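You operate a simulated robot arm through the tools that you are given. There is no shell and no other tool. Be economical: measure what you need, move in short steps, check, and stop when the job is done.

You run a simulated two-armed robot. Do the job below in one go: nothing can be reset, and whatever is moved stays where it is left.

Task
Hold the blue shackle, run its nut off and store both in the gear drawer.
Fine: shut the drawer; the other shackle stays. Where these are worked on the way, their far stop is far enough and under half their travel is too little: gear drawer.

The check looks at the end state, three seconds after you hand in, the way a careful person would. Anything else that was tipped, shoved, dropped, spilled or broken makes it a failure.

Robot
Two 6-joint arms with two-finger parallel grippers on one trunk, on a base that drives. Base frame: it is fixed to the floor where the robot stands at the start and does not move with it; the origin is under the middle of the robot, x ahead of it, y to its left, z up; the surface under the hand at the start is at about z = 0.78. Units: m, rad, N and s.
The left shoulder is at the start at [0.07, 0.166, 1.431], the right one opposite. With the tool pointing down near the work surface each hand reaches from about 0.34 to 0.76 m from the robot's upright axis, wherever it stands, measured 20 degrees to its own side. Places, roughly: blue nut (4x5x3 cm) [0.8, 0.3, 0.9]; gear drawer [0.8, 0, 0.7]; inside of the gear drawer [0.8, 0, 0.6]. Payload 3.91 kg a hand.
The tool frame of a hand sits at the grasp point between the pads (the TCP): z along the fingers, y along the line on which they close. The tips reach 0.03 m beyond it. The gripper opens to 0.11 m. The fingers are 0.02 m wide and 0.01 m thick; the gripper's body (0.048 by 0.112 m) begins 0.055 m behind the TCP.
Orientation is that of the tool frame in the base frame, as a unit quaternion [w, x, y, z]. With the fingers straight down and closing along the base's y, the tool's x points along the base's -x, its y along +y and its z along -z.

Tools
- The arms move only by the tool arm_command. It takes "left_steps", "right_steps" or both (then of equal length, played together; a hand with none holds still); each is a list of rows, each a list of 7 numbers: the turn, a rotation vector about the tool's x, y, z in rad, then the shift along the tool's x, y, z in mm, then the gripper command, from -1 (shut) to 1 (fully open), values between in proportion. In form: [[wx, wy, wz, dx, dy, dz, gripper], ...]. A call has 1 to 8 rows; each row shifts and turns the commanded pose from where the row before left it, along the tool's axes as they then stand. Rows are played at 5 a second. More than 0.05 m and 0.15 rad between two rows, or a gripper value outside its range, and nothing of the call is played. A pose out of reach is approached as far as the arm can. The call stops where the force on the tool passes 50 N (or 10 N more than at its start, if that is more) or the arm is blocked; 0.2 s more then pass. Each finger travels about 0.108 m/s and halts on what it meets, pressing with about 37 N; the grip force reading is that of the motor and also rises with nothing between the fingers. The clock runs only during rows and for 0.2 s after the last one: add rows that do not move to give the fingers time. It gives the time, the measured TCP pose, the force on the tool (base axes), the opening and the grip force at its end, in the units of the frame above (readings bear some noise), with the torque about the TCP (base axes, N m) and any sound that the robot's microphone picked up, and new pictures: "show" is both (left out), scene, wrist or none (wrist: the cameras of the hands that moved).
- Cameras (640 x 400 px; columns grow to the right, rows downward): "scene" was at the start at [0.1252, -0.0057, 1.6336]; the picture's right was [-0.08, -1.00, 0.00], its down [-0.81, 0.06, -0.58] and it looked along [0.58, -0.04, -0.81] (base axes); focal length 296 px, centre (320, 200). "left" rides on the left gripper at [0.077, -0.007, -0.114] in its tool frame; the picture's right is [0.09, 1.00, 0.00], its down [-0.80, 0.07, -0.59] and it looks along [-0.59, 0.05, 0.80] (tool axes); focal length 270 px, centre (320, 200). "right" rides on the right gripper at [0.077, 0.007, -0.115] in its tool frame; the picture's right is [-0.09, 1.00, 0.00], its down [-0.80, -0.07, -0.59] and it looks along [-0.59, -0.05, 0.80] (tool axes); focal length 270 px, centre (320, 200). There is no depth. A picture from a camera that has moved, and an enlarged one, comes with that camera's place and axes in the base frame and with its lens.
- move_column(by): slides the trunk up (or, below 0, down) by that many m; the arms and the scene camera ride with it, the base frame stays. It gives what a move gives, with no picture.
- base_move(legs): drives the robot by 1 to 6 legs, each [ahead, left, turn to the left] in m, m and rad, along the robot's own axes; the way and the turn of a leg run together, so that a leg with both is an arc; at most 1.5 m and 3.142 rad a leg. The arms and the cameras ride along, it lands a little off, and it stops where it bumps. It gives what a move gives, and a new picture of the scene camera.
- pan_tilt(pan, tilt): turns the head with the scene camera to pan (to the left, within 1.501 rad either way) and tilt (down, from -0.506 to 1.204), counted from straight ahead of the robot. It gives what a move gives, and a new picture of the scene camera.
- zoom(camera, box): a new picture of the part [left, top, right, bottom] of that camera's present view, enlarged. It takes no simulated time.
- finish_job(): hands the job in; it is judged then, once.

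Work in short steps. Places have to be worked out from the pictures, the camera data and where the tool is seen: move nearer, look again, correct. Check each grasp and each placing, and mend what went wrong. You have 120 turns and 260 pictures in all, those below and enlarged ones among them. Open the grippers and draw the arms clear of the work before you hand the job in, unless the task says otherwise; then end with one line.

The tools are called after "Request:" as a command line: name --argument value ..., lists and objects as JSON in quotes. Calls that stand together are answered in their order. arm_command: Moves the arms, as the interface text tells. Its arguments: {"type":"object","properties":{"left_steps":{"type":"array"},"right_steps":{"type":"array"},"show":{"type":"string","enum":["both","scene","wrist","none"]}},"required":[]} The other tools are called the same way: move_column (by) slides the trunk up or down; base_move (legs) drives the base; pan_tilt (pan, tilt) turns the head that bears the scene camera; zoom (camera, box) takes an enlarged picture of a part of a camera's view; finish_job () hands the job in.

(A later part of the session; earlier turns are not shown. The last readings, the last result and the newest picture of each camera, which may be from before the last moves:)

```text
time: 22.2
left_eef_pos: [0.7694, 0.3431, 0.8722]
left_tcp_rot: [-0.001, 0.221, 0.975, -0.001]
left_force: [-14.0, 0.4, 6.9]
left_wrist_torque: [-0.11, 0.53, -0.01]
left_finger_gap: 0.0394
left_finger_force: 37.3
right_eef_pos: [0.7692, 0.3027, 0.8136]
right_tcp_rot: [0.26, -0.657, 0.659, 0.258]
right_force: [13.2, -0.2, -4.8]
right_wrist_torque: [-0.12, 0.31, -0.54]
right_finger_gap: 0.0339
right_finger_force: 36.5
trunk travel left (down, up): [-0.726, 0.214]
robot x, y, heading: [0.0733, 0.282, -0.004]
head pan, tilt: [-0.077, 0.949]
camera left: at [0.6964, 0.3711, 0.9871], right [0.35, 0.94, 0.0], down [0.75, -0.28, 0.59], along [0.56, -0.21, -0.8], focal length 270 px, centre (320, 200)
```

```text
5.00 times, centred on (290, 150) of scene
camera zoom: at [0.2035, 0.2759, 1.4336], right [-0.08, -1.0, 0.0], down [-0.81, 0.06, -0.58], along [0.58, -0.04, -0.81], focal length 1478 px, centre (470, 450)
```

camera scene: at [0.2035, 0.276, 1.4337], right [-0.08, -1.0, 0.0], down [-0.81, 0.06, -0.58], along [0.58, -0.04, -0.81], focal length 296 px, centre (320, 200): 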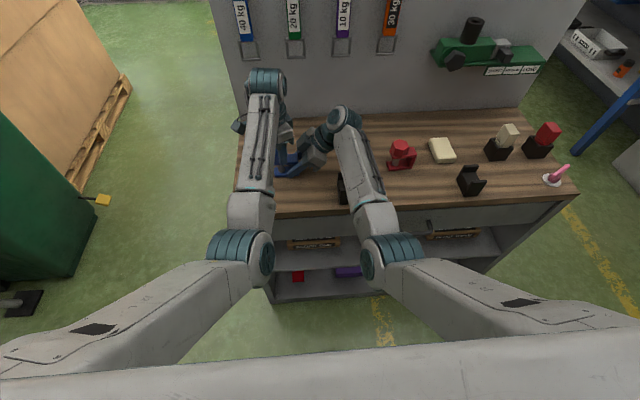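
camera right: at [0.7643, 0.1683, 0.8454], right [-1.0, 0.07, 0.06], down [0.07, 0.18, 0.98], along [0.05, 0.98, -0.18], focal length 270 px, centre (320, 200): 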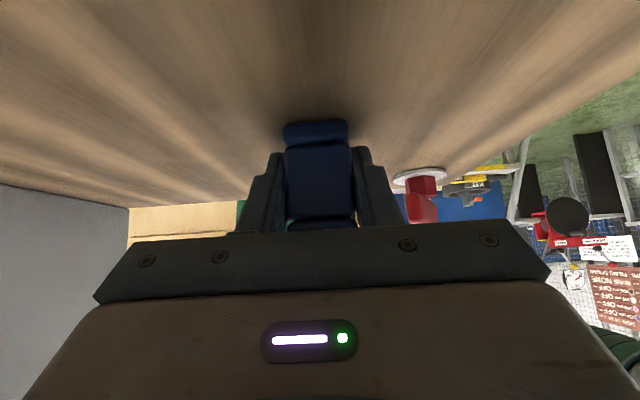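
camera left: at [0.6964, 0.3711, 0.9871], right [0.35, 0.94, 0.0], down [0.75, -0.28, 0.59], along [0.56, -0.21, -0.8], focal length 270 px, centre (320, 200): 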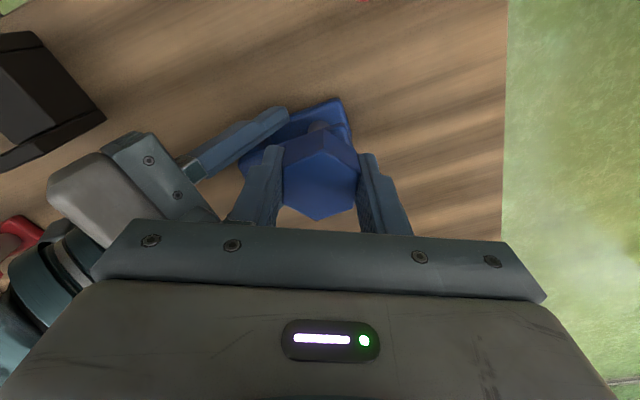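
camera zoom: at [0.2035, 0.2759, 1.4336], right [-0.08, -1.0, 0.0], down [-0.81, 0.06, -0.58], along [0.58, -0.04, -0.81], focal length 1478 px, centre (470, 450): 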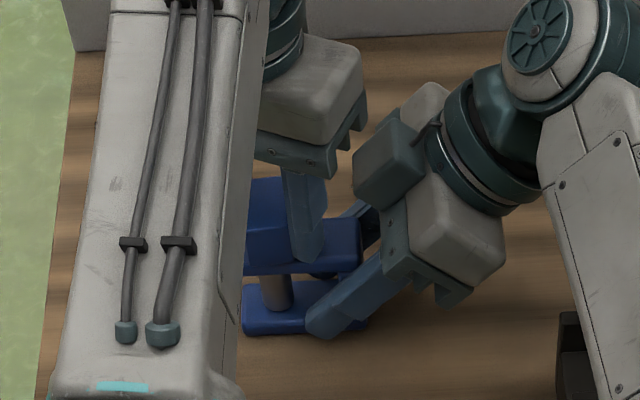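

The nut turns with the hand while the shackle stays put. I continue the stroke with a slight lift.

Request:
arm_command --left_steps '[[0, 0, -0.15, 1, 0, -0.2, -1], [0, 0, -0.15, 0, 0, -0.2, -1], [0, 0, -0.15, 0, 0, -0.2, -1], [0, 0, -0.15, 0, 0, -0.2, -1], [0, 0, -0.15, 0, 0, -0.2, -1], [0, 0, -0.15, 0, 0, -0.2, -1], [0, 0, -0.15, 0, 0, -0.2, -1], [0, 0, -0.15, 0, 0, -0.2, -1]]' --show "wrist"

Request:
zoom --camera "scene" --box '[240, 110, 340, 190]'

```text
time: 24.0
left_eef_pos: [0.7691, 0.3429, 0.8734]
left_tcp_rot: [0.0, -0.368, 0.93, -0.001]
left_force: [-6.9, -24.9, 0.3]
left_wrist_torque: [-0.71, 0.43, -0.03]
left_finger_gap: 0.0392
left_finger_force: 37.2
right_eef_pos: [0.7702, 0.3041, 0.8149]
right_tcp_rot: [-0.26, 0.658, -0.657, -0.26]
right_force: [6.9, 25.8, -0.7]
right_wrist_torque: [-0.9, 0.02, -0.26]
right_finger_gap: 0.0337
right_finger_force: 37.3
trunk travel left (down, up): [-0.726, 0.214]
robot x, y, heading: [0.0785, 0.2805, 0.006]
head pan, tilt: [-0.077, 0.949]
camera left: at [0.7172, 0.2865, 0.9885], right [-0.75, 0.67, 0.0], down [0.54, 0.6, 0.59], along [0.4, 0.44, -0.81], focal length 270 px, centre (320, 200)
```

left: 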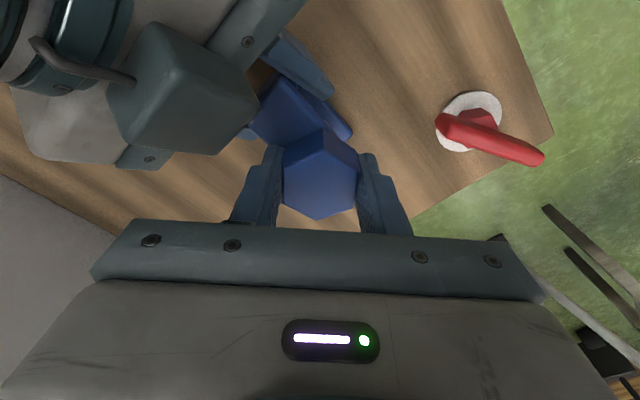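

```text
5.00 times, centred on (290, 150) of scene
camera zoom: at [0.204, 0.276, 1.4336], right [-0.08, -1.0, 0.0], down [-0.81, 0.06, -0.58], along [0.58, -0.04, -0.81], focal length 1478 px, centre (470, 450)
```

zoom: 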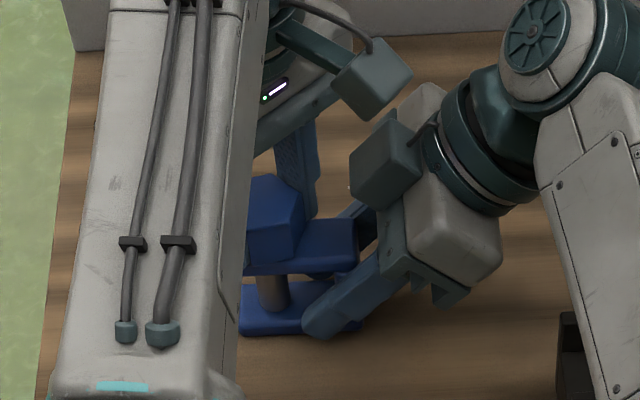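

The stroke is at +43° with everything holding. I finish 120°, with a small sideways relief, then open slightly and look at the nut.

Request:
arm_command --left_steps '[[0, 0, -0.15, 0.7, -0.7, -0.2, -1], [0, 0, -0.144, 0, 0, -0.2, -1], [0, 0, 0, 0, 0, 0, -1], [0, 0, 0, 0, 0, 0, 0.02], [0, 0, 0, 0, 0, 0, 0.02]]' --show "wrist"

Request:
zoom --camera "scene" --box '[270, 130, 330, 180]'

```text
time: 25.2
left_eef_pos: [0.7682, 0.3434, 0.8753]
left_tcp_rot: [0.001, -0.5, 0.866, 0.0]
left_force: [0.2, -0.9, 0.7]
left_wrist_torque: [0.04, 0.0, 0.0]
left_finger_gap: 0.0561
left_finger_force: 0.0
right_eef_pos: [0.769, 0.3015, 0.814]
right_tcp_rot: [0.259, -0.657, 0.659, 0.257]
right_force: [1.4, -2.6, 6.0]
right_wrist_torque: [0.38, -0.05, -0.06]
right_finger_gap: 0.0339
right_finger_force: 37.1
trunk travel left (down, up): [-0.726, 0.214]
robot x, y, heading: [0.0825, 0.2766, 0.001]
head pan, tilt: [-0.077, 0.949]
camera left: at [0.7356, 0.2741, 0.9895], right [-0.91, 0.42, 0.0], down [0.34, 0.73, 0.6], along [0.25, 0.54, -0.8], focal length 270 px, centre (320, 200)
```

left: 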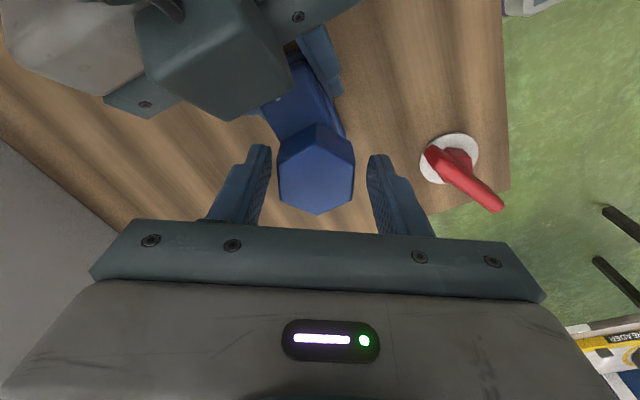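

```text
8.00 times, centred on (300, 155) of scene
camera zoom: at [0.2027, 0.2755, 1.4337], right [-0.08, -1.0, 0.0], down [-0.81, 0.06, -0.58], along [0.58, -0.04, -0.81], focal length 2366 px, centre (480, 560)
```

zoom: 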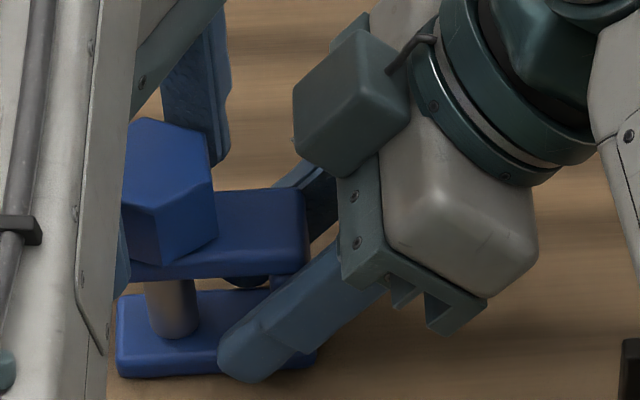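

The nut turned 120° cleanly. I swing the open hand back 120° and regrip.

Request:
arm_command --left_steps '[[0, 0, 0.1496, 0, 0, 0, 0.02], [0, 0, 0.1496, 0, 0, 0, 0.02], [0, 0, 0.1496, 0, 0, 0, 0.02], [0, 0, 0.1496, 0, 0, 0, 0.02], [0, 0, 0.1496, 0, 0, 0, 0.02], [0, 0, 0.1496, 0, 0, 0, 0.02], [0, 0, 0.1496, 0, 0, 0, 0.02], [0, 0, 0.1496, 0, 0, 0, 0.02]]' --show "none"

Request:
arm_command --left_steps '[[0, 0, 0.1496, 0, 0, 0, 0.02], [0, 0, 0.1496, 0, 0, 0, 0.02], [0, 0, 0.1496, 0, 0, 0, 0.02], [0, 0, 0.1496, 0, 0, 0, 0.02], [0, 0, 0.1496, 0, 0, 0, 0.02], [0, 0, 0.1496, 0, 0, 0, 0.02], [0, 0, 0, 0, 0, 0, -1], [0, 0, 0, 0, 0, 0, -1]]' --show "wrist"

```text
time: 27.0
left_eef_pos: [0.7687, 0.3432, 0.8759]
left_tcp_rot: [0.0, 0.076, 0.997, 0.0]
left_force: [-0.4, 1.1, 0.6]
left_wrist_torque: [0.02, 0.01, -0.01]
left_finger_gap: 0.0563
left_finger_force: 0.1
right_eef_pos: [0.7695, 0.303, 0.8138]
right_tcp_rot: [0.26, -0.657, 0.659, 0.259]
right_force: [0.1, -2.5, 2.4]
right_wrist_torque: [0.17, -0.08, 0.02]
right_finger_gap: 0.0338
right_finger_force: 36.8
trunk travel left (down, up): [-0.726, 0.214]
robot x, y, heading: [0.0772, 0.2827, 0.001]
head pan, tilt: [-0.077, 0.949]
```

```text
time: 28.8
left_eef_pos: [0.7688, 0.3443, 0.8761]
left_tcp_rot: [0.001, 0.501, 0.866, 0.001]
left_force: [15.2, 5.7, -1.5]
left_wrist_torque: [0.04, -0.36, 0.03]
left_finger_gap: 0.0404
left_finger_force: 36.8
right_eef_pos: [0.7692, 0.3034, 0.814]
right_tcp_rot: [0.259, -0.658, 0.658, 0.259]
right_force: [-12.4, -5.2, 5.3]
right_wrist_torque: [0.71, -0.58, 0.44]
right_finger_gap: 0.0339
right_finger_force: 37.3
trunk travel left (down, up): [-0.726, 0.214]
robot x, y, heading: [0.0802, 0.2825, 0.002]
head pan, tilt: [-0.077, 0.949]
camera left: at [0.7239, 0.408, 0.9903], right [0.82, 0.57, 0.0], down [0.46, -0.66, 0.6], along [0.34, -0.49, -0.8], focal length 270 px, centre (320, 200)
```

left: 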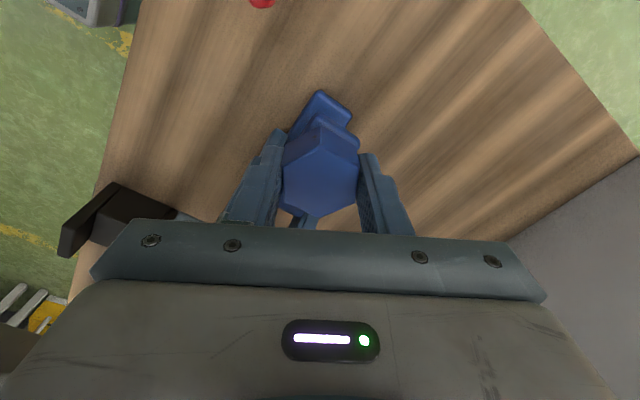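

Gripped again. Second stroke, with a little centring.

Request:
arm_command --left_steps '[[0, 0, -0.15, 0, 0.6, -0.1, -1], [0, 0, -0.15, 0, 0, -0.1, -1], [0, 0, -0.15, 0, 0, -0.1, -1], [0, 0, -0.15, 0, 0, -0.1, -1], [0, 0, -0.15, 0, 0, -0.1, -1], [0, 0, -0.15, 0, 0, -0.1, -1], [0, 0, -0.15, 0, 0, -0.1, -1], [0, 0, -0.15, 0, 0, -0.1, -1]]' --show "none"

Request:
arm_command --left_steps '[[0, 0, -0.15, 0, 0, -0.1, -1], [0, 0, -0.15, 0, 0, -0.1, -1], [0, 0, -0.15, 0, 0, -0.1, -1], [0, 0, -0.15, 0, 0, -0.1, -1], [0, 0, -0.15, 0, 0, -0.1, -1], [0, 0, -0.144, 0, 0, -0.1, -1]]' --show "wrist"

Request:
zoom --camera "scene" --box '[270, 130, 330, 180]'

```text
time: 30.6
left_eef_pos: [0.7681, 0.3427, 0.8758]
left_tcp_rot: [0.001, -0.077, 0.997, 0.0]
left_force: [10.6, -2.0, 0.9]
left_wrist_torque: [-0.25, 0.03, 0.0]
left_finger_gap: 0.0393
left_finger_force: 37.2
right_eef_pos: [0.7703, 0.3026, 0.814]
right_tcp_rot: [0.259, -0.657, 0.659, 0.259]
right_force: [-11.5, 1.7, 0.6]
right_wrist_torque: [0.23, -0.66, 0.5]
right_finger_gap: 0.0339
right_finger_force: 37.2
trunk travel left (down, up): [-0.726, 0.214]
robot x, y, heading: [0.0755, 0.2811, -0.001]
head pan, tilt: [-0.077, 0.949]
```

```text
time: 32.0
left_eef_pos: [0.7685, 0.343, 0.8766]
left_tcp_rot: [0.0, -0.501, 0.866, -0.001]
left_force: [0.3, -0.7, -0.7]
left_wrist_torque: [0.02, 0.0, 0.02]
left_finger_gap: 0.0393
left_finger_force: 37.2
right_eef_pos: [0.7703, 0.3035, 0.8133]
right_tcp_rot: [0.259, -0.657, 0.658, 0.259]
right_force: [0.6, 0.2, -0.4]
right_wrist_torque: [0.08, -0.02, -0.04]
right_finger_gap: 0.034
right_finger_force: 36.9
trunk travel left (down, up): [-0.726, 0.214]
robot x, y, heading: [0.0766, 0.2786, -0.002]
head pan, tilt: [-0.077, 0.949]
camera left: at [0.7359, 0.2738, 0.9905], right [-0.91, 0.42, 0.0], down [0.34, 0.73, 0.59], along [0.25, 0.54, -0.8], focal length 270 px, centre (320, 200)
```

left: 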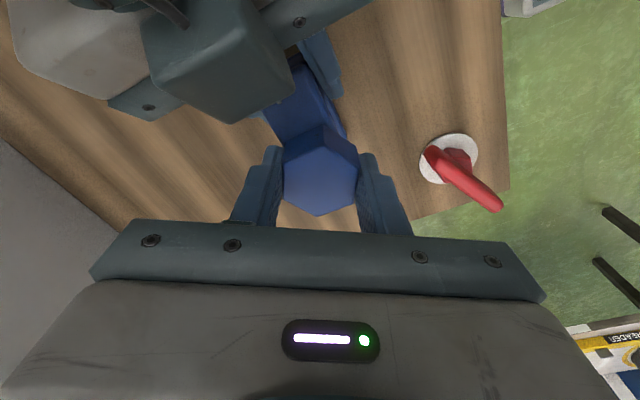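

```text
8.00 times, centred on (300, 155) of scene
camera zoom: at [0.2038, 0.2759, 1.4336], right [-0.08, -1.0, 0.0], down [-0.81, 0.06, -0.58], along [0.58, -0.04, -0.81], focal length 2366 px, centre (480, 560)
```

zoom: 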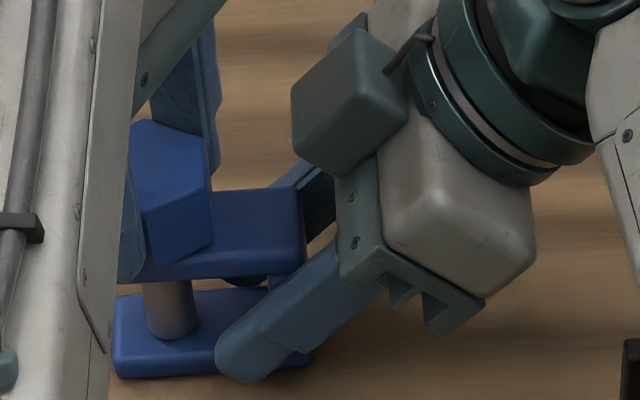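

All loads vanished at the end of the stroke, which suggests the nut is free. I test with a small lift.

Request:
arm_command --left_steps '[[0, 0, 0, 0, 0, -2, -1], [0, 0, 0, 0, 0, -3, -1], [0, 0, 0, 0, 0, -5, -1]]' --show "wrist"

Request:
zoom --camera "scene" --box '[270, 130, 330, 180]'

```text
time: 32.8
left_eef_pos: [0.7699, 0.3439, 0.8868]
left_tcp_rot: [0.0, -0.499, 0.867, 0.0]
left_force: [0.6, 1.2, -0.3]
left_wrist_torque: [-0.01, -0.02, 0.05]
left_finger_gap: 0.0395
left_finger_force: 37.2
right_eef_pos: [0.7708, 0.3026, 0.8129]
right_tcp_rot: [0.259, -0.658, 0.658, 0.259]
right_force: [1.8, 0.0, 1.0]
right_wrist_torque: [0.14, 0.01, -0.05]
right_finger_gap: 0.0338
right_finger_force: 37.4
trunk travel left (down, up): [-0.726, 0.214]
robot x, y, heading: [0.0811, 0.2796, 0.003]
head pan, tilt: [-0.077, 0.949]
camera left: at [0.7358, 0.2747, 1.001], right [-0.91, 0.42, 0.0], down [0.34, 0.73, 0.59], along [0.25, 0.54, -0.8], focal length 270 px, centre (320, 200)
```

left: 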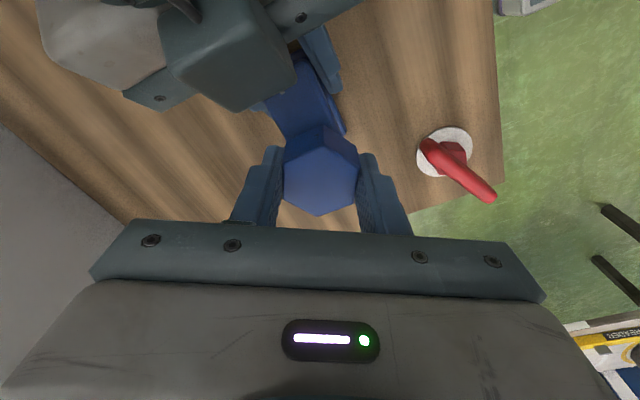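

```text
8.00 times, centred on (300, 155) of scene
camera zoom: at [0.2036, 0.2759, 1.4336], right [-0.08, -1.0, 0.0], down [-0.81, 0.06, -0.58], along [0.58, -0.04, -0.81], focal length 2366 px, centre (480, 560)
```

zoom: 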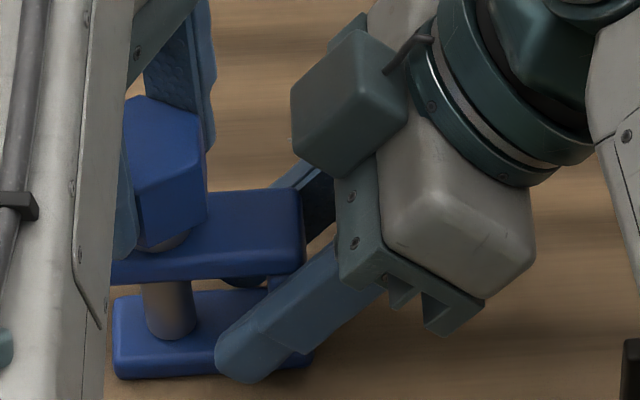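

The nut is free of the bolt. I raise it, carry it to the left of the shackle, and start turning the hand back.

Request:
arm_command --left_steps '[[0, 0, 0, 0, 0, -20, -1], [0, 0, 0, 0, 0, -25, -1], [0, 0, 0, -29, 17, 0, -1], [0, 0, 0, -29, 17, 0, -1], [0, 0, 0.15, -29, 17, 0, -1], [0, 0, 0.15, 0, 0, 0, -1], [0, 0, 0.15, 0, 0, 0, -1], [0, 0, 0.15, 0, 0, 0, -1]]' --show "both"

Request:
zoom --camera "scene" --box '[230, 110, 350, 210]'

```text
time: 34.6
left_eef_pos: [0.7911, 0.4388, 0.9122]
left_tcp_rot: [0.002, -0.22, 0.976, 0.0]
left_force: [-0.3, -0.5, -0.1]
left_wrist_torque: [-0.04, 0.0, 0.01]
left_finger_gap: 0.0393
left_finger_force: 37.6
left hand out of reach, approached as far as the arm can: row 2, 3, 4, 5
right_eef_pos: [0.7696, 0.3025, 0.813]
right_tcp_rot: [0.26, -0.657, 0.658, 0.259]
right_force: [-1.1, 0.2, 1.1]
right_wrist_torque: [0.18, 0.04, 0.0]
right_finger_gap: 0.034
right_finger_force: 36.8
trunk travel left (down, up): [-0.726, 0.214]
robot x, y, heading: [0.0796, 0.2815, 0.001]
head pan, tilt: [-0.077, 0.949]
camera scene: at [0.2035, 0.2759, 1.4336], right [-0.08, -1.0, 0.0], down [-0.81, 0.06, -0.58], along [0.58, -0.04, -0.81], focal length 296 px, centre (320, 200)
camera left: at [0.7236, 0.4007, 1.0264], right [-0.51, 0.86, 0.0], down [0.69, 0.41, 0.6], along [0.51, 0.3, -0.8], focal length 270 px, centre (320, 200)
```

scene: 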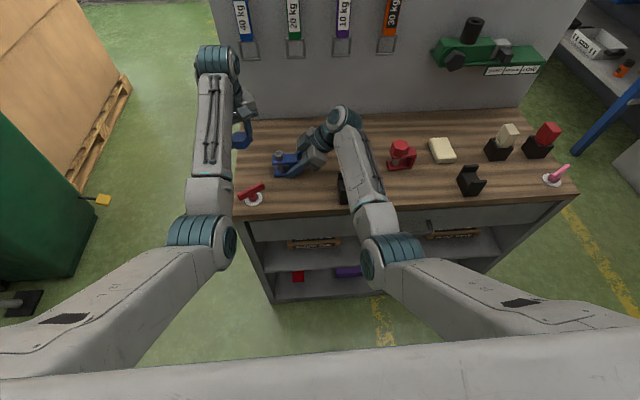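
left: 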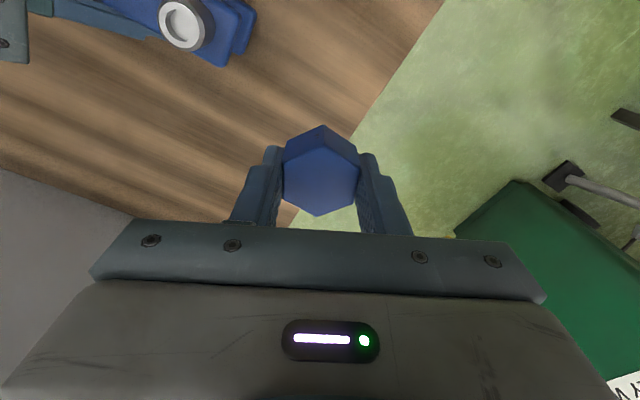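

```text
4.00 times, centred on (290, 160) of scene
camera zoom: at [0.2035, 0.2759, 1.4336], right [-0.08, -1.0, 0.0], down [-0.81, 0.06, -0.58], along [0.58, -0.04, -0.81], focal length 1183 px, centre (440, 360)
```

zoom: 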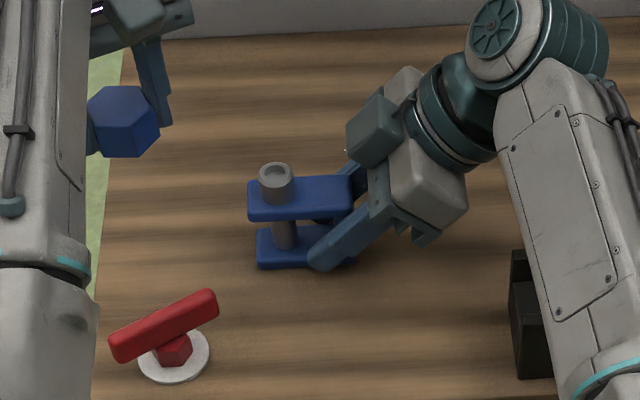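

I lift the held shackle about 10 cm with the right hand.

Request:
arm_command --right_steps '[[0, 0, 0, -12, 0, -12, -1], [0, 0, 0, -23, 0, -25, -1], [0, 0, 0, -23, 0, -25, -1], [0, 0, 0, -12, 0, -12, -1]]' --left_steps '[[0, 0, 0.15, 0, 0, 0, -1], [0, 0, 0.15, 0, 0, 0, -1], [0, 0, 0.147, 0, 0, 0, -1], [0, 0, 0, 0, 0, 0, -1]]' --show "scene"

Request:
zoom --camera "scene" --box '[230, 90, 430, 230]'

```text
time: 35.6
left_eef_pos: [0.7904, 0.4394, 0.9118]
left_tcp_rot: [0.0, 0.002, 1.0, 0.0]
left_force: [0.4, 0.3, 0.0]
left_wrist_torque: [0.01, 0.04, -0.01]
left_finger_gap: 0.0389
left_finger_force: 36.7
right_eef_pos: [0.7709, 0.304, 0.9138]
right_tcp_rot: [0.258, -0.658, 0.659, 0.259]
right_force: [-0.2, 0.3, -1.9]
right_wrist_torque: [-0.03, -0.02, -0.02]
right_finger_gap: 0.034
right_finger_force: 36.8
trunk travel left (down, up): [-0.726, 0.214]
robot x, y, heading: [0.074, 0.2806, -0.0]
head pan, tilt: [-0.077, 0.949]
camera scene: at [0.2038, 0.2762, 1.4336], right [-0.08, -1.0, 0.0], down [-0.81, 0.06, -0.58], along [0.58, -0.04, -0.81], focal length 296 px, centre (320, 200)
```

scene: 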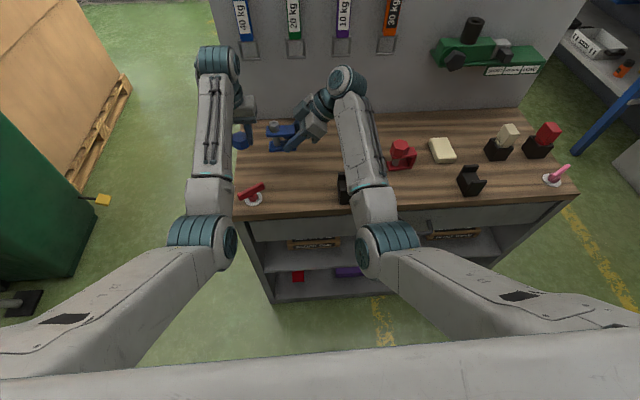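

```text
2.86 times, centred on (330, 160) of scene
camera zoom: at [0.2038, 0.2762, 1.4336], right [-0.08, -1.0, 0.0], down [-0.81, 0.06, -0.58], along [0.58, -0.04, -0.81], focal length 845 px, centre (291, 314)
```

zoom: 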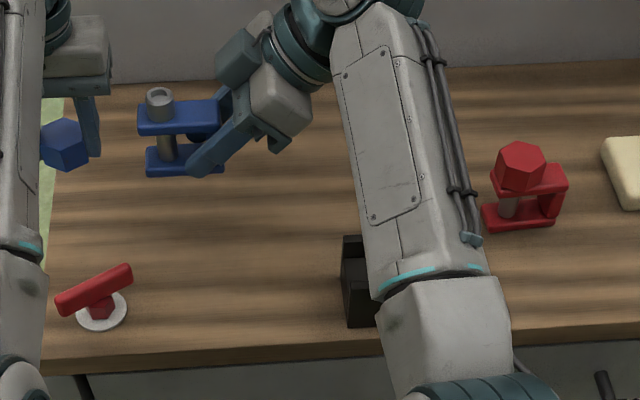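

Both parts are held. I drive right then back, so the left hand comes over the free front part of the bench top, where I'll park the nut.

Request:
base_move --legs '[[0, -0.12, 0], [-0.11, 0, 0]]'

Request:
zoom --camera "left" --box '[0, 0, 640, 400]'

```text
time: 37.6
left_eef_pos: [0.6826, 0.3194, 0.9114]
left_tcp_rot: [0.0, 0.003, 1.0, 0.0]
left_force: [-1.1, 0.3, -0.3]
left_wrist_torque: [0.02, 0.01, 0.03]
left_finger_gap: 0.0392
left_finger_force: 37.0
right_eef_pos: [0.663, 0.1847, 0.9131]
right_tcp_rot: [0.26, -0.656, 0.66, 0.258]
right_force: [-0.5, 0.0, -2.2]
right_wrist_torque: [-0.02, -0.01, 0.01]
right_finger_gap: 0.0339
right_finger_force: 37.0
trunk travel left (down, up): [-0.726, 0.214]
robot x, y, heading: [-0.0328, 0.1642, -0.003]
head pan, tilt: [-0.077, 0.949]
camera scene: at [0.0959, 0.1585, 1.4335], right [-0.08, -1.0, 0.0], down [-0.81, 0.07, -0.58], along [0.58, -0.05, -0.81], focal length 296 px, centre (320, 200)
```

scene: 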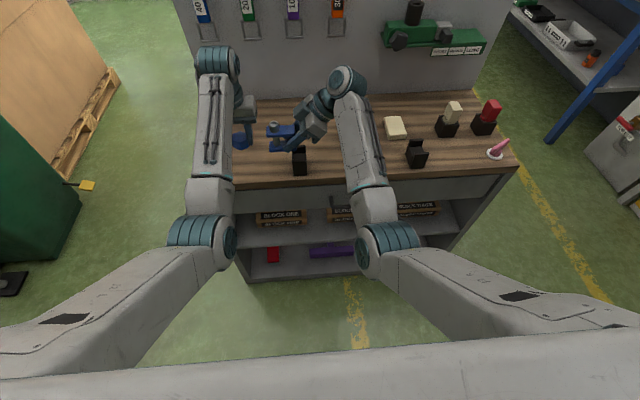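

```text
1.00 times, centred on (320, 200) of left (not enlarged: the box is as wide or as high as the picture)
camera zoom: at [0.6055, 0.3132, 1.0252], right [-0.08, 1.0, 0.0], down [0.8, 0.07, 0.59], along [0.59, 0.05, -0.8], focal length 270 px, centre (320, 200)
```

zoom: 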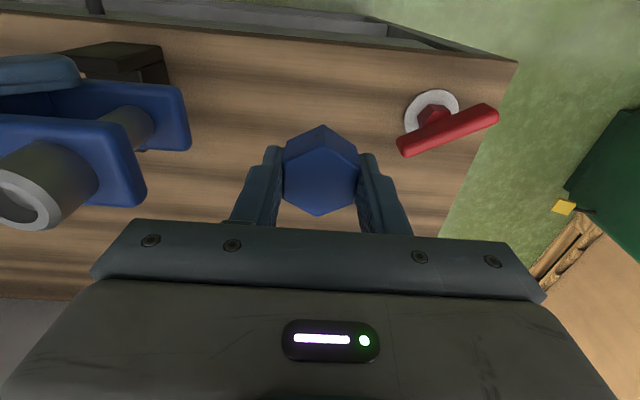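

The nut hangs over free bench top at (.683, .319). I shift the shackle further right and lower the nut.

Request:
arm_command --right_steps '[[0, 0, 0, 22, 0, -20.5, -1], [0, 0, 0, 22, 0, -20.5, -1], [0, 0, 0, 0, 0, 0, -1], [0, 0, 0, 0, 0, 0, -1], [0, 0, 0, 0, 0, 0, -1]]' --left_steps '[[0, 0, 0, 0, 0, 0, -1], [0, 0, 0, 0, 0, 0, -1], [0, 0, 0, 0, 0, 30, -1], [0, 0, 0, 0, 0, 30, -1], [0, 0, 0, 0, 0, 22, -1]]' --show "wrist"

Request:
zoom --camera "scene" --box '[210, 90, 330, 190]'

```text
time: 38.8
left_eef_pos: [0.6816, 0.3184, 0.8289]
left_tcp_rot: [0.001, 0.002, 1.0, 0.0]
left_force: [0.4, 0.3, -0.6]
left_wrist_torque: [-0.01, 0.0, 0.01]
left_finger_gap: 0.039
left_finger_force: 37.0
right_eef_pos: [0.6609, 0.1261, 0.9139]
right_tcp_rot: [0.259, -0.656, 0.66, 0.257]
right_force: [0.1, -0.8, -3.2]
right_wrist_torque: [-0.04, -0.02, 0.0]
right_finger_gap: 0.0341
right_finger_force: 37.4
trunk travel left (down, up): [-0.726, 0.214]
robot x, y, heading: [-0.0272, 0.1677, -0.008]
head pan, tilt: [-0.077, 0.949]
camera right: at [0.6547, -0.0098, 0.9455], right [-1.0, 0.07, 0.06], down [0.07, 0.18, 0.98], along [0.06, 0.98, -0.19], focal length 270 px, centre (320, 200)
camera left: at [0.6049, 0.3137, 0.9429], right [-0.08, 1.0, 0.0], down [0.8, 0.07, 0.6], along [0.59, 0.05, -0.8], focal length 270 px, centre (320, 200)
```

right: 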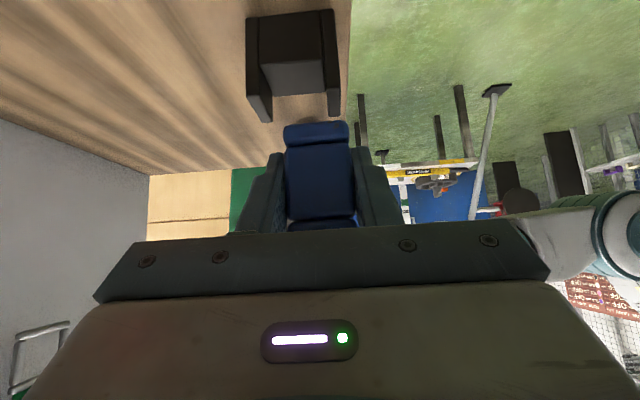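
left: 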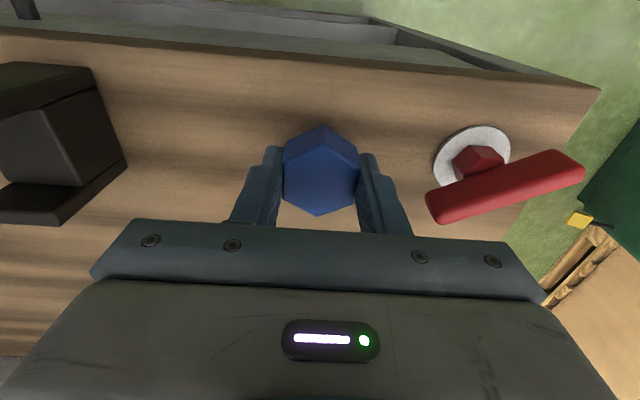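

```text
4.00 times, centred on (270, 140) of scene
camera zoom: at [0.095, 0.1589, 1.4336], right [-0.08, -1.0, 0.0], down [-0.81, 0.07, -0.58], along [0.58, -0.05, -0.81], focal length 1183 px, centre (520, 440)
```

zoom: 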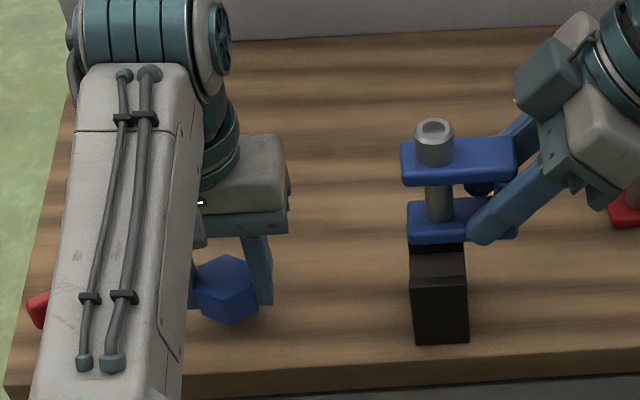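

No contact yet. I lower in small steps until the force shows contact.

Request:
arm_command --left_steps '[[0, 0, 0, 0, 0, 2, -1], [0, 0, 0, 0, 0, 2, -1], [0, 0, 0, 0, 0, 1, -1]]' --show "none"

Request:
arm_command --left_steps '[[0, 0, 0, 0, 0, 1, -1], [0, 0, 0, 0, 0, 1, -1]]' --show "none"

```text
time: 39.6
left_eef_pos: [0.6833, 0.3185, 0.8235]
left_tcp_rot: [0.0, 0.002, 1.0, 0.0]
left_force: [1.1, 1.0, -1.4]
left_wrist_torque: [-0.01, 0.04, 0.01]
left_finger_gap: 0.039
left_finger_force: 36.9
right_eef_pos: [0.6617, 0.1261, 0.9128]
right_tcp_rot: [0.259, -0.657, 0.66, 0.257]
right_force: [0.5, 0.4, -2.0]
right_wrist_torque: [-0.04, -0.02, 0.0]
right_finger_gap: 0.034
right_finger_force: 36.8
trunk travel left (down, up): [-0.726, 0.214]
robot x, y, heading: [-0.028, 0.1652, -0.004]
head pan, tilt: [-0.077, 0.949]
```

```text
time: 40.2
left_eef_pos: [0.6819, 0.319, 0.8217]
left_tcp_rot: [0.0, 0.002, 1.0, 0.0]
left_force: [0.1, 0.6, -0.5]
left_wrist_torque: [0.03, -0.01, -0.02]
left_finger_gap: 0.0393
left_finger_force: 37.1
right_eef_pos: [0.6611, 0.1259, 0.9137]
right_tcp_rot: [0.259, -0.656, 0.66, 0.258]
right_force: [0.0, -0.7, -2.2]
right_wrist_torque: [-0.05, -0.02, 0.02]
right_finger_gap: 0.0334
right_finger_force: 37.1
trunk travel left (down, up): [-0.726, 0.214]
robot x, y, heading: [-0.0319, 0.1653, -0.005]
head pan, tilt: [-0.077, 0.949]
```

Still free; a few more small steps down.

Request:
arm_command --left_steps '[[0, 0, 0, 0, 0, 1, -1], [0, 0, 0, 0, 0, 1, -1]]' --show "none"

Request:
arm_command --left_steps '[[0, 0, 0, 0, 0, 1, -1], [0, 0, 0, 0, 0, 1, -1]]' --show "wrist"

Request:
zoom --camera "scene" --box '[210, 120, 290, 180]'

```text
time: 40.8
left_eef_pos: [0.6837, 0.32, 0.819]
left_tcp_rot: [0.0, 0.002, 1.0, 0.0]
left_force: [0.7, -0.4, 0.5]
left_wrist_torque: [0.03, 0.03, 0.0]
left_finger_gap: 0.0391
left_finger_force: 37.2
right_eef_pos: [0.6604, 0.1261, 0.9124]
right_tcp_rot: [0.259, -0.656, 0.66, 0.258]
right_force: [0.3, 0.4, -1.9]
right_wrist_torque: [-0.07, 0.03, -0.01]
right_finger_gap: 0.0338
right_finger_force: 37.2
trunk travel left (down, up): [-0.726, 0.214]
robot x, y, heading: [-0.0289, 0.1636, -0.005]
head pan, tilt: [-0.077, 0.949]
```

```text
time: 41.4
left_eef_pos: [0.682, 0.3191, 0.8175]
left_tcp_rot: [-0.001, 0.003, 1.0, 0.0]
left_force: [-0.2, 0.4, -1.2]
left_wrist_torque: [-0.01, -0.03, -0.01]
left_finger_gap: 0.039
left_finger_force: 37.2
right_eef_pos: [0.662, 0.1256, 0.9139]
right_tcp_rot: [0.259, -0.656, 0.66, 0.258]
right_force: [-0.5, 0.0, -2.4]
right_wrist_torque: [-0.04, 0.01, 0.0]
right_finger_gap: 0.0339
right_finger_force: 37.2
trunk travel left (down, up): [-0.726, 0.214]
robot x, y, heading: [-0.0307, 0.163, -0.008]
head pan, tilt: [-0.077, 0.949]
camera left: at [0.6046, 0.3129, 0.9327], right [-0.08, 1.0, 0.0], down [0.8, 0.07, 0.6], along [0.59, 0.05, -0.8], focal length 270 px, centre (320, 200)
```

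left: 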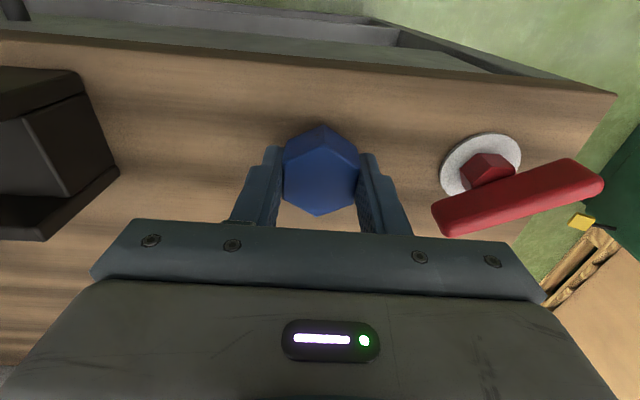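

```text
6.67 times, centred on (250, 150) of scene
camera zoom: at [0.0951, 0.1588, 1.4336], right [-0.08, -1.0, 0.0], down [-0.81, 0.07, -0.58], along [0.58, -0.05, -0.81], focal length 1971 px, centre (787, 533)
```

zoom: 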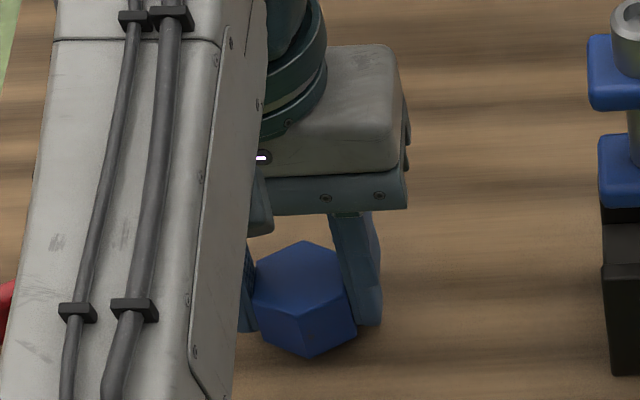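

Near the surface; I continue gently.

Request:
arm_command --left_steps '[[0, 0, 0, 0, 0, 1, -1], [0, 0, 0, 0, 0, 1, -1], [0, 0, 0, 0, 0, 0, -1]]' --show "none"

Request:
arm_command --left_steps '[[0, 0, 0, 0, 0, 1, -1], [0, 0, 0, 0, 0, 1, -1], [0, 0, 0, 0, 0, 0, -1]]' --show "none"

```text
time: 42.2
left_eef_pos: [0.6815, 0.3205, 0.8157]
left_tcp_rot: [0.0, 0.003, 1.0, 0.0]
left_force: [0.3, 0.1, -0.8]
left_wrist_torque: [0.0, 0.01, 0.02]
left_finger_gap: 0.0396
left_finger_force: 36.8
right_eef_pos: [0.6605, 0.1242, 0.9131]
right_tcp_rot: [0.259, -0.656, 0.66, 0.258]
right_force: [-0.1, 0.0, -1.2]
right_wrist_torque: [-0.05, 0.01, 0.0]
right_finger_gap: 0.034
right_finger_force: 37.3
trunk travel left (down, up): [-0.726, 0.214]
robot x, y, heading: [-0.03, 0.1661, -0.006]
head pan, tilt: [-0.077, 0.949]
```

```text
time: 43.0
left_eef_pos: [0.6815, 0.3193, 0.8149]
left_tcp_rot: [0.0, 0.002, 1.0, 0.0]
left_force: [0.4, 0.0, -0.2]
left_wrist_torque: [-0.01, 0.01, -0.04]
left_finger_gap: 0.0392
left_finger_force: 37.0
right_eef_pos: [0.6611, 0.1257, 0.9131]
right_tcp_rot: [0.258, -0.657, 0.66, 0.258]
right_force: [0.2, 0.5, -1.6]
right_wrist_torque: [-0.1, 0.03, 0.01]
right_finger_gap: 0.0336
right_finger_force: 36.8
trunk travel left (down, up): [-0.726, 0.214]
robot x, y, heading: [-0.0317, 0.1634, -0.002]
head pan, tilt: [-0.077, 0.949]
```

Still no contact force; 1 mm steps further.

Request:
arm_command --left_steps '[[0, 0, 0, 0, 0, 1, -1], [0, 0, 0, 0, 0, 0, -1], [0, 0, 0, 0, 0, 1, -1], [0, 0, 0, 0, 0, 0, -1]]' --show "none"

Request:
arm_command --left_steps '[[0, 0, 0, 0, 0, 1, -1], [0, 0, 0, 0, 0, 0, -1], [0, 0, 0, 0, 0, 0.5, -1], [0, 0, 0, 0, 0, 0, -1]]' --show "wrist"

```text
time: 44.0
left_eef_pos: [0.6824, 0.3193, 0.8124]
left_tcp_rot: [0.0, 0.003, 1.0, 0.0]
left_force: [0.0, 0.3, -0.9]
left_wrist_torque: [-0.03, 0.01, 0.01]
left_finger_gap: 0.0391
left_finger_force: 36.7
right_eef_pos: [0.6619, 0.126, 0.9136]
right_tcp_rot: [0.259, -0.656, 0.66, 0.258]
right_force: [0.0, -0.1, -1.3]
right_wrist_torque: [-0.05, 0.01, 0.0]
right_finger_gap: 0.0338
right_finger_force: 37.4
trunk travel left (down, up): [-0.726, 0.214]
robot x, y, heading: [-0.0317, 0.1691, -0.002]
head pan, tilt: [-0.077, 0.949]
```

```text
time: 45.0
left_eef_pos: [0.6822, 0.3207, 0.8116]
left_tcp_rot: [0.001, 0.003, 1.0, 0.0]
left_force: [2.0, 0.6, 2.9]
left_wrist_torque: [0.02, 0.05, -0.04]
left_finger_gap: 0.039
left_finger_force: 37.0
right_eef_pos: [0.6613, 0.1243, 0.9148]
right_tcp_rot: [0.26, -0.656, 0.66, 0.258]
right_force: [-0.5, -0.4, -1.7]
right_wrist_torque: [-0.05, 0.0, 0.0]
right_finger_gap: 0.0338
right_finger_force: 36.9
trunk travel left (down, up): [-0.726, 0.214]
robot x, y, heading: [-0.0302, 0.1608, -0.001]
head pan, tilt: [-0.077, 0.949]
camera left: at [0.6047, 0.3137, 0.9256], right [-0.08, 1.0, 0.0], down [0.8, 0.07, 0.6], along [0.59, 0.05, -0.8], focal length 270 px, centre (320, 200)
```

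left: 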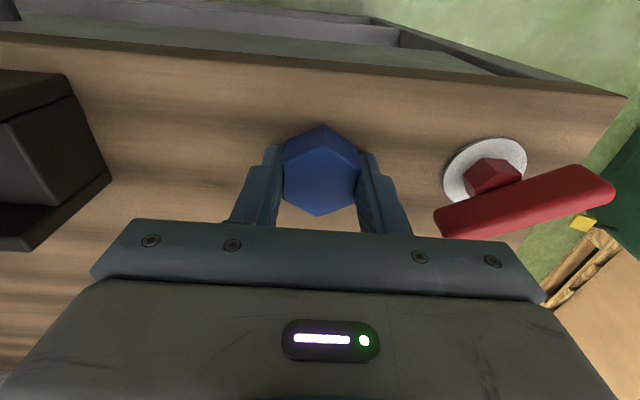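

Contact reached (+3 N). I release the nut and rise.

Request:
arm_command --left_steps '[[0, 0, 0, 0, 0, -0.5, -0.2], [0, 0, 0, 0, 0, 0, 0.1], [0, 0, 0, 0, 0, -10, 0.1], [0, 0, 0, 0, 0, -30, 0.1], [0, 0, 0, 0, 0, -40, 0.1], [0, 0, 0, 0, 0, -40, 0.1]]' --show "both"

Request:
zoom --camera "scene" --box '[240, 160, 500, 290]'

```text
time: 46.4
left_eef_pos: [0.6914, 0.317, 0.9239]
left_tcp_rot: [0.001, 0.002, 1.0, 0.0]
left_force: [-1.0, 0.1, -0.2]
left_wrist_torque: [0.01, 0.03, 0.03]
left_finger_gap: 0.0604
left_finger_force: 0.0
left hand out of reach, approached as far as the arm can: row 6
right_eef_pos: [0.6623, 0.1248, 0.9136]
right_tcp_rot: [0.259, -0.656, 0.66, 0.259]
right_force: [-0.3, 0.1, -2.1]
right_wrist_torque: [-0.06, 0.0, 0.01]
right_finger_gap: 0.0339
right_finger_force: 37.0
trunk travel left (down, up): [-0.726, 0.214]
robot x, y, heading: [-0.0314, 0.164, 0.0]
head pan, tilt: [-0.077, 0.949]
camera scene: at [0.0953, 0.1584, 1.4335], right [-0.08, -1.0, 0.0], down [-0.81, 0.07, -0.58], along [0.58, -0.05, -0.81], focal length 296 px, centre (320, 200)
camera left: at [0.615, 0.3113, 1.0385], right [-0.08, 1.0, 0.0], down [0.8, 0.07, 0.6], along [0.59, 0.05, -0.8], focal length 270 px, centre (320, 200)
```

scene: 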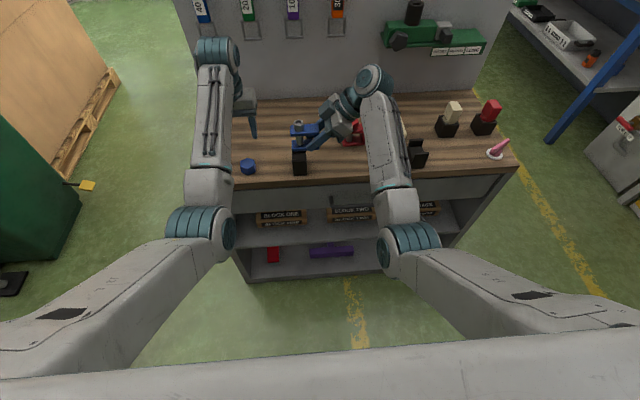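
left: 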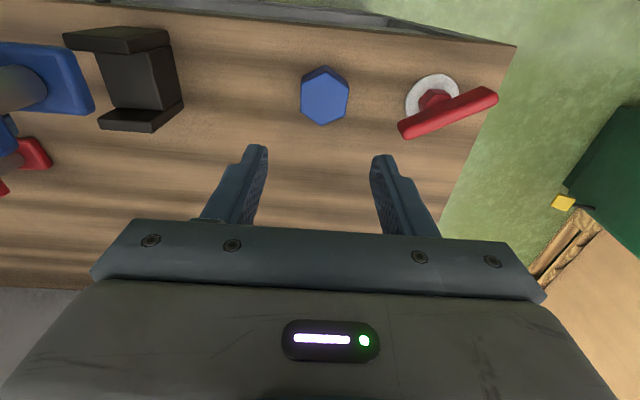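

```text
2.46 times, centred on (370, 225) of scene
camera zoom: at [0.0953, 0.1584, 1.4335], right [-0.08, -1.0, 0.0], down [-0.81, 0.07, -0.58], along [0.58, -0.05, -0.81], focal length 728 px, centre (197, 138)
```

zoom: 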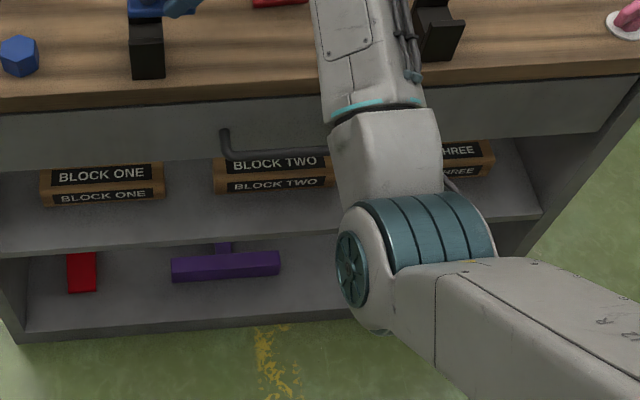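

The nut stands parked at about (.68, .32). The handle bar is near x .585, z .72, y −.08…+.08; I back away and shift right so the left hand can open the drawer.

Request:
base_move --legs '[[-0.12, 0, 0], [0, -0.3, 0]]'

Request:
arm_command --left_steps '[[0, 0, 0.15, 0, 0, 0, 0], [0, 0, 0.15, 0, 0, 0, 0], [0, 0, 0.15, 0, 0, 0, 0], [0, 0, 0.15, 0, 0, 0, 0], [0, 0, 0.15, 0, 0, 0, 0], [0, 0, 0.15, 0, 0, 0, 0], [0, 0, 0.15, 0, 0, 0, 0], [0, 0, 0.15, 0, 0, 0, 0]]' --show "none"

```text
time: 49.3
left_eef_pos: [0.5691, 0.0112, 0.9231]
left_tcp_rot: [0.001, 0.004, 1.0, 0.0]
left_force: [-0.7, 0.1, -0.4]
left_wrist_torque: [0.02, -0.04, 0.01]
left_finger_gap: 0.0606
left_finger_force: 0.1
right_eef_pos: [0.5375, -0.1803, 0.9135]
right_tcp_rot: [0.259, -0.656, 0.66, 0.257]
right_force: [-0.3, 0.0, -1.9]
right_wrist_torque: [-0.06, 0.02, 0.03]
right_finger_gap: 0.0338
right_finger_force: 37.1
trunk travel left (down, up): [-0.726, 0.214]
robot x, y, heading: [-0.1546, -0.138, -0.009]
head pan, tilt: [-0.077, 0.949]
camera scene: at [-0.0282, -0.146, 1.4336], right [-0.08, -1.0, 0.0], down [-0.81, 0.07, -0.58], along [0.58, -0.05, -0.81], focal length 296 px, centre (320, 200)
```

scene: 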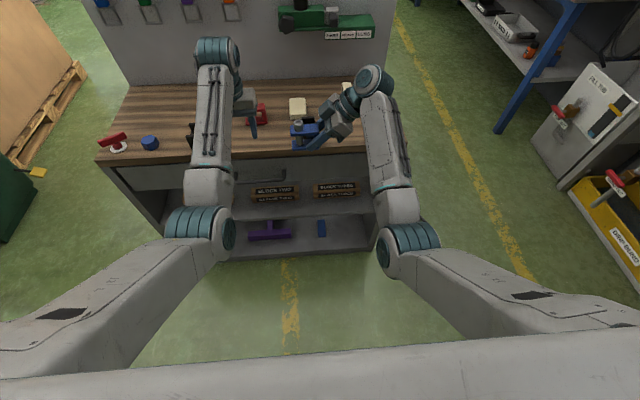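

```text
time: 51.1
left_eef_pos: [0.5694, 0.0106, 0.9242]
left_tcp_rot: [0.001, 0.569, 0.822, 0.001]
left_force: [-0.2, -0.1, -0.4]
left_wrist_torque: [-0.05, -0.02, 0.0]
left_finger_gap: 0.055
left_finger_force: 0.0
right_eef_pos: [0.5382, -0.1807, 0.9146]
right_tcp_rot: [0.259, -0.656, 0.66, 0.258]
right_force: [0.4, -0.9, -0.8]
right_wrist_torque: [-0.05, -0.01, -0.06]
right_finger_gap: 0.0336
right_finger_force: 36.6
trunk travel left (down, up): [-0.726, 0.214]
robot x, y, heading: [-0.1552, -0.1368, -0.013]
head pan, tilt: [-0.077, 0.949]
```

Rotation works. I finish it and tilt the left hand 43° forward for the handle.

Request:
arm_command --left_steps '[[0, 0, 0.1236, 0, 0, 0, 0], [0, 0, 0.1236, 0, 0, 0, 0], [0, 0, 0.1236, 0, 0, 0, 0], [-0.15, 0, 0, 0, 0, 0, 0], [-0.15, 0, 0, 0, 0, 0, 0], [-0.15, 0, 0, 0, 0, 0, 0], [-0.15, 0, 0, 0, 0, 0, 0], [-0.15, 0, 0, 0, 0, 0, 0]]' --show "none"

Request:
arm_command --left_steps '[[0, 0, 0, -3, -42, 17, 0], [0, 0, 0, -3, -42, 17, 0], [0, 0, 0, -4, -42, 17, 0], [0, 0, 0, 0, 0, 0, 0]]' --show "both"

```text
time: 52.9
left_eef_pos: [0.5681, 0.0107, 0.9252]
left_tcp_rot: [0.261, 0.66, 0.655, 0.26]
left_force: [-0.2, 0.6, 0.1]
left_wrist_torque: [-0.01, -0.01, 0.01]
left_finger_gap: 0.0551
left_finger_force: 0.1
right_eef_pos: [0.5372, -0.1827, 0.9139]
right_tcp_rot: [0.261, -0.656, 0.66, 0.258]
right_force: [0.2, 0.3, -3.1]
right_wrist_torque: [-0.07, 0.02, -0.03]
right_finger_gap: 0.0336
right_finger_force: 36.9
trunk travel left (down, up): [-0.726, 0.214]
robot x, y, heading: [-0.1562, -0.1395, -0.005]
head pan, tilt: [-0.077, 0.949]
```

```text
time: 53.9
left_eef_pos: [0.5118, 0.0016, 0.8019]
left_tcp_rot: [0.26, 0.66, 0.656, 0.258]
left_force: [0.8, -0.2, 0.1]
left_wrist_torque: [0.01, 0.0, 0.01]
left_finger_gap: 0.055
left_finger_force: 0.1
right_eef_pos: [0.5382, -0.1804, 0.914]
right_tcp_rot: [0.26, -0.655, 0.66, 0.258]
right_force: [-1.1, 0.2, -1.7]
right_wrist_torque: [-0.07, -0.02, -0.01]
right_finger_gap: 0.0339
right_finger_force: 36.9
trunk travel left (down, up): [-0.726, 0.214]
robot x, y, heading: [-0.1543, -0.1399, -0.006]
head pan, tilt: [-0.077, 0.949]
camera scene: at [-0.0281, -0.1465, 1.4336], right [-0.08, -1.0, 0.0], down [-0.81, 0.07, -0.58], along [0.58, -0.05, -0.81], focal length 296 px, centre (320, 200)
camera left: at [0.4292, 0.0796, 0.8814], right [0.73, 0.08, 0.68], down [-0.36, -0.8, 0.48], along [0.58, -0.6, -0.55], focal length 270 px, centre (320, 200)
```

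scene: 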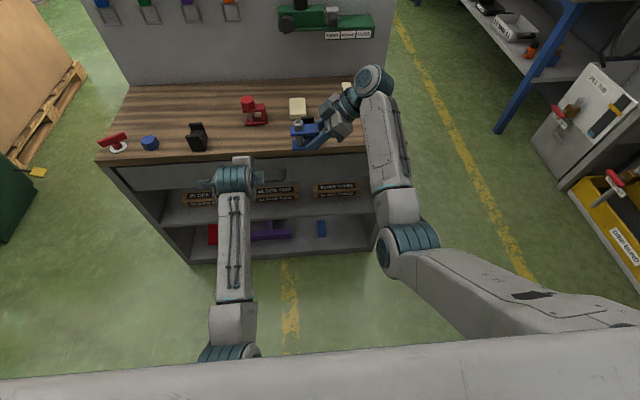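
left: 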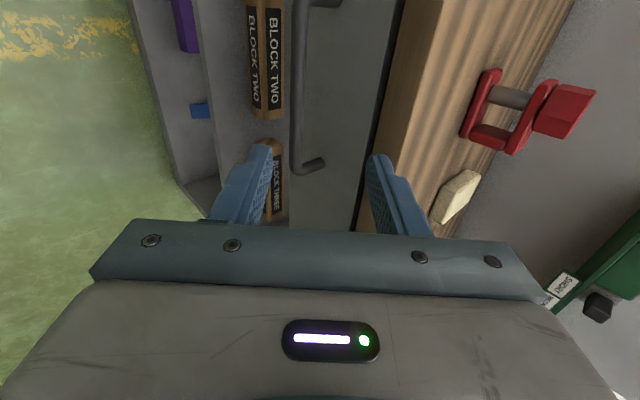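

I can see the bar; I zoom in to fix its depth.

Request:
zoom --camera "scene" --box '[190, 140, 310, 210]'

Request:
zoom --camera "left" --box '[220, 0, 420, 200]'

```text
5.33 times, centred on (250, 175) of scene
camera zoom: at [-0.0281, -0.1465, 1.4336], right [-0.08, -1.0, 0.0], down [-0.81, 0.07, -0.58], along [0.58, -0.05, -0.81], focal length 1577 px, centre (693, 333)
```

zoom: 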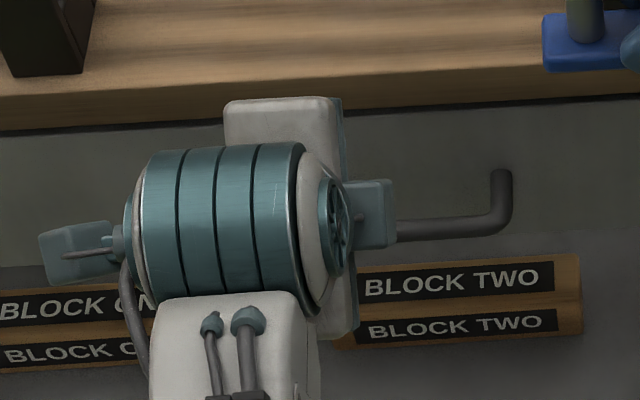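

```text
2.00 times, centred on (320, 100) of left
camera zoom: at [0.4292, 0.0796, 0.8814], right [0.73, 0.08, 0.68], down [-0.36, -0.8, 0.48], along [0.58, -0.6, -0.55], focal length 541 px, centre (320, 400)
```

zoom: 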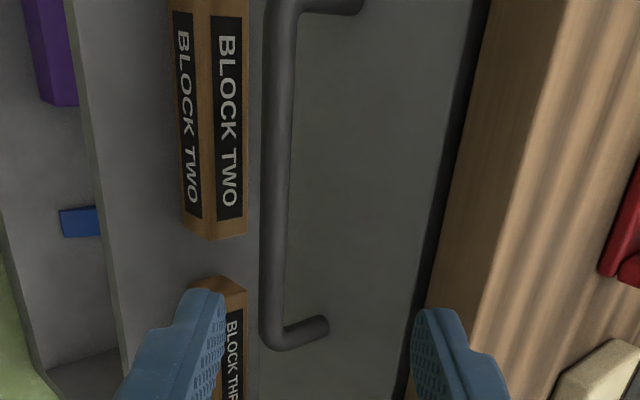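

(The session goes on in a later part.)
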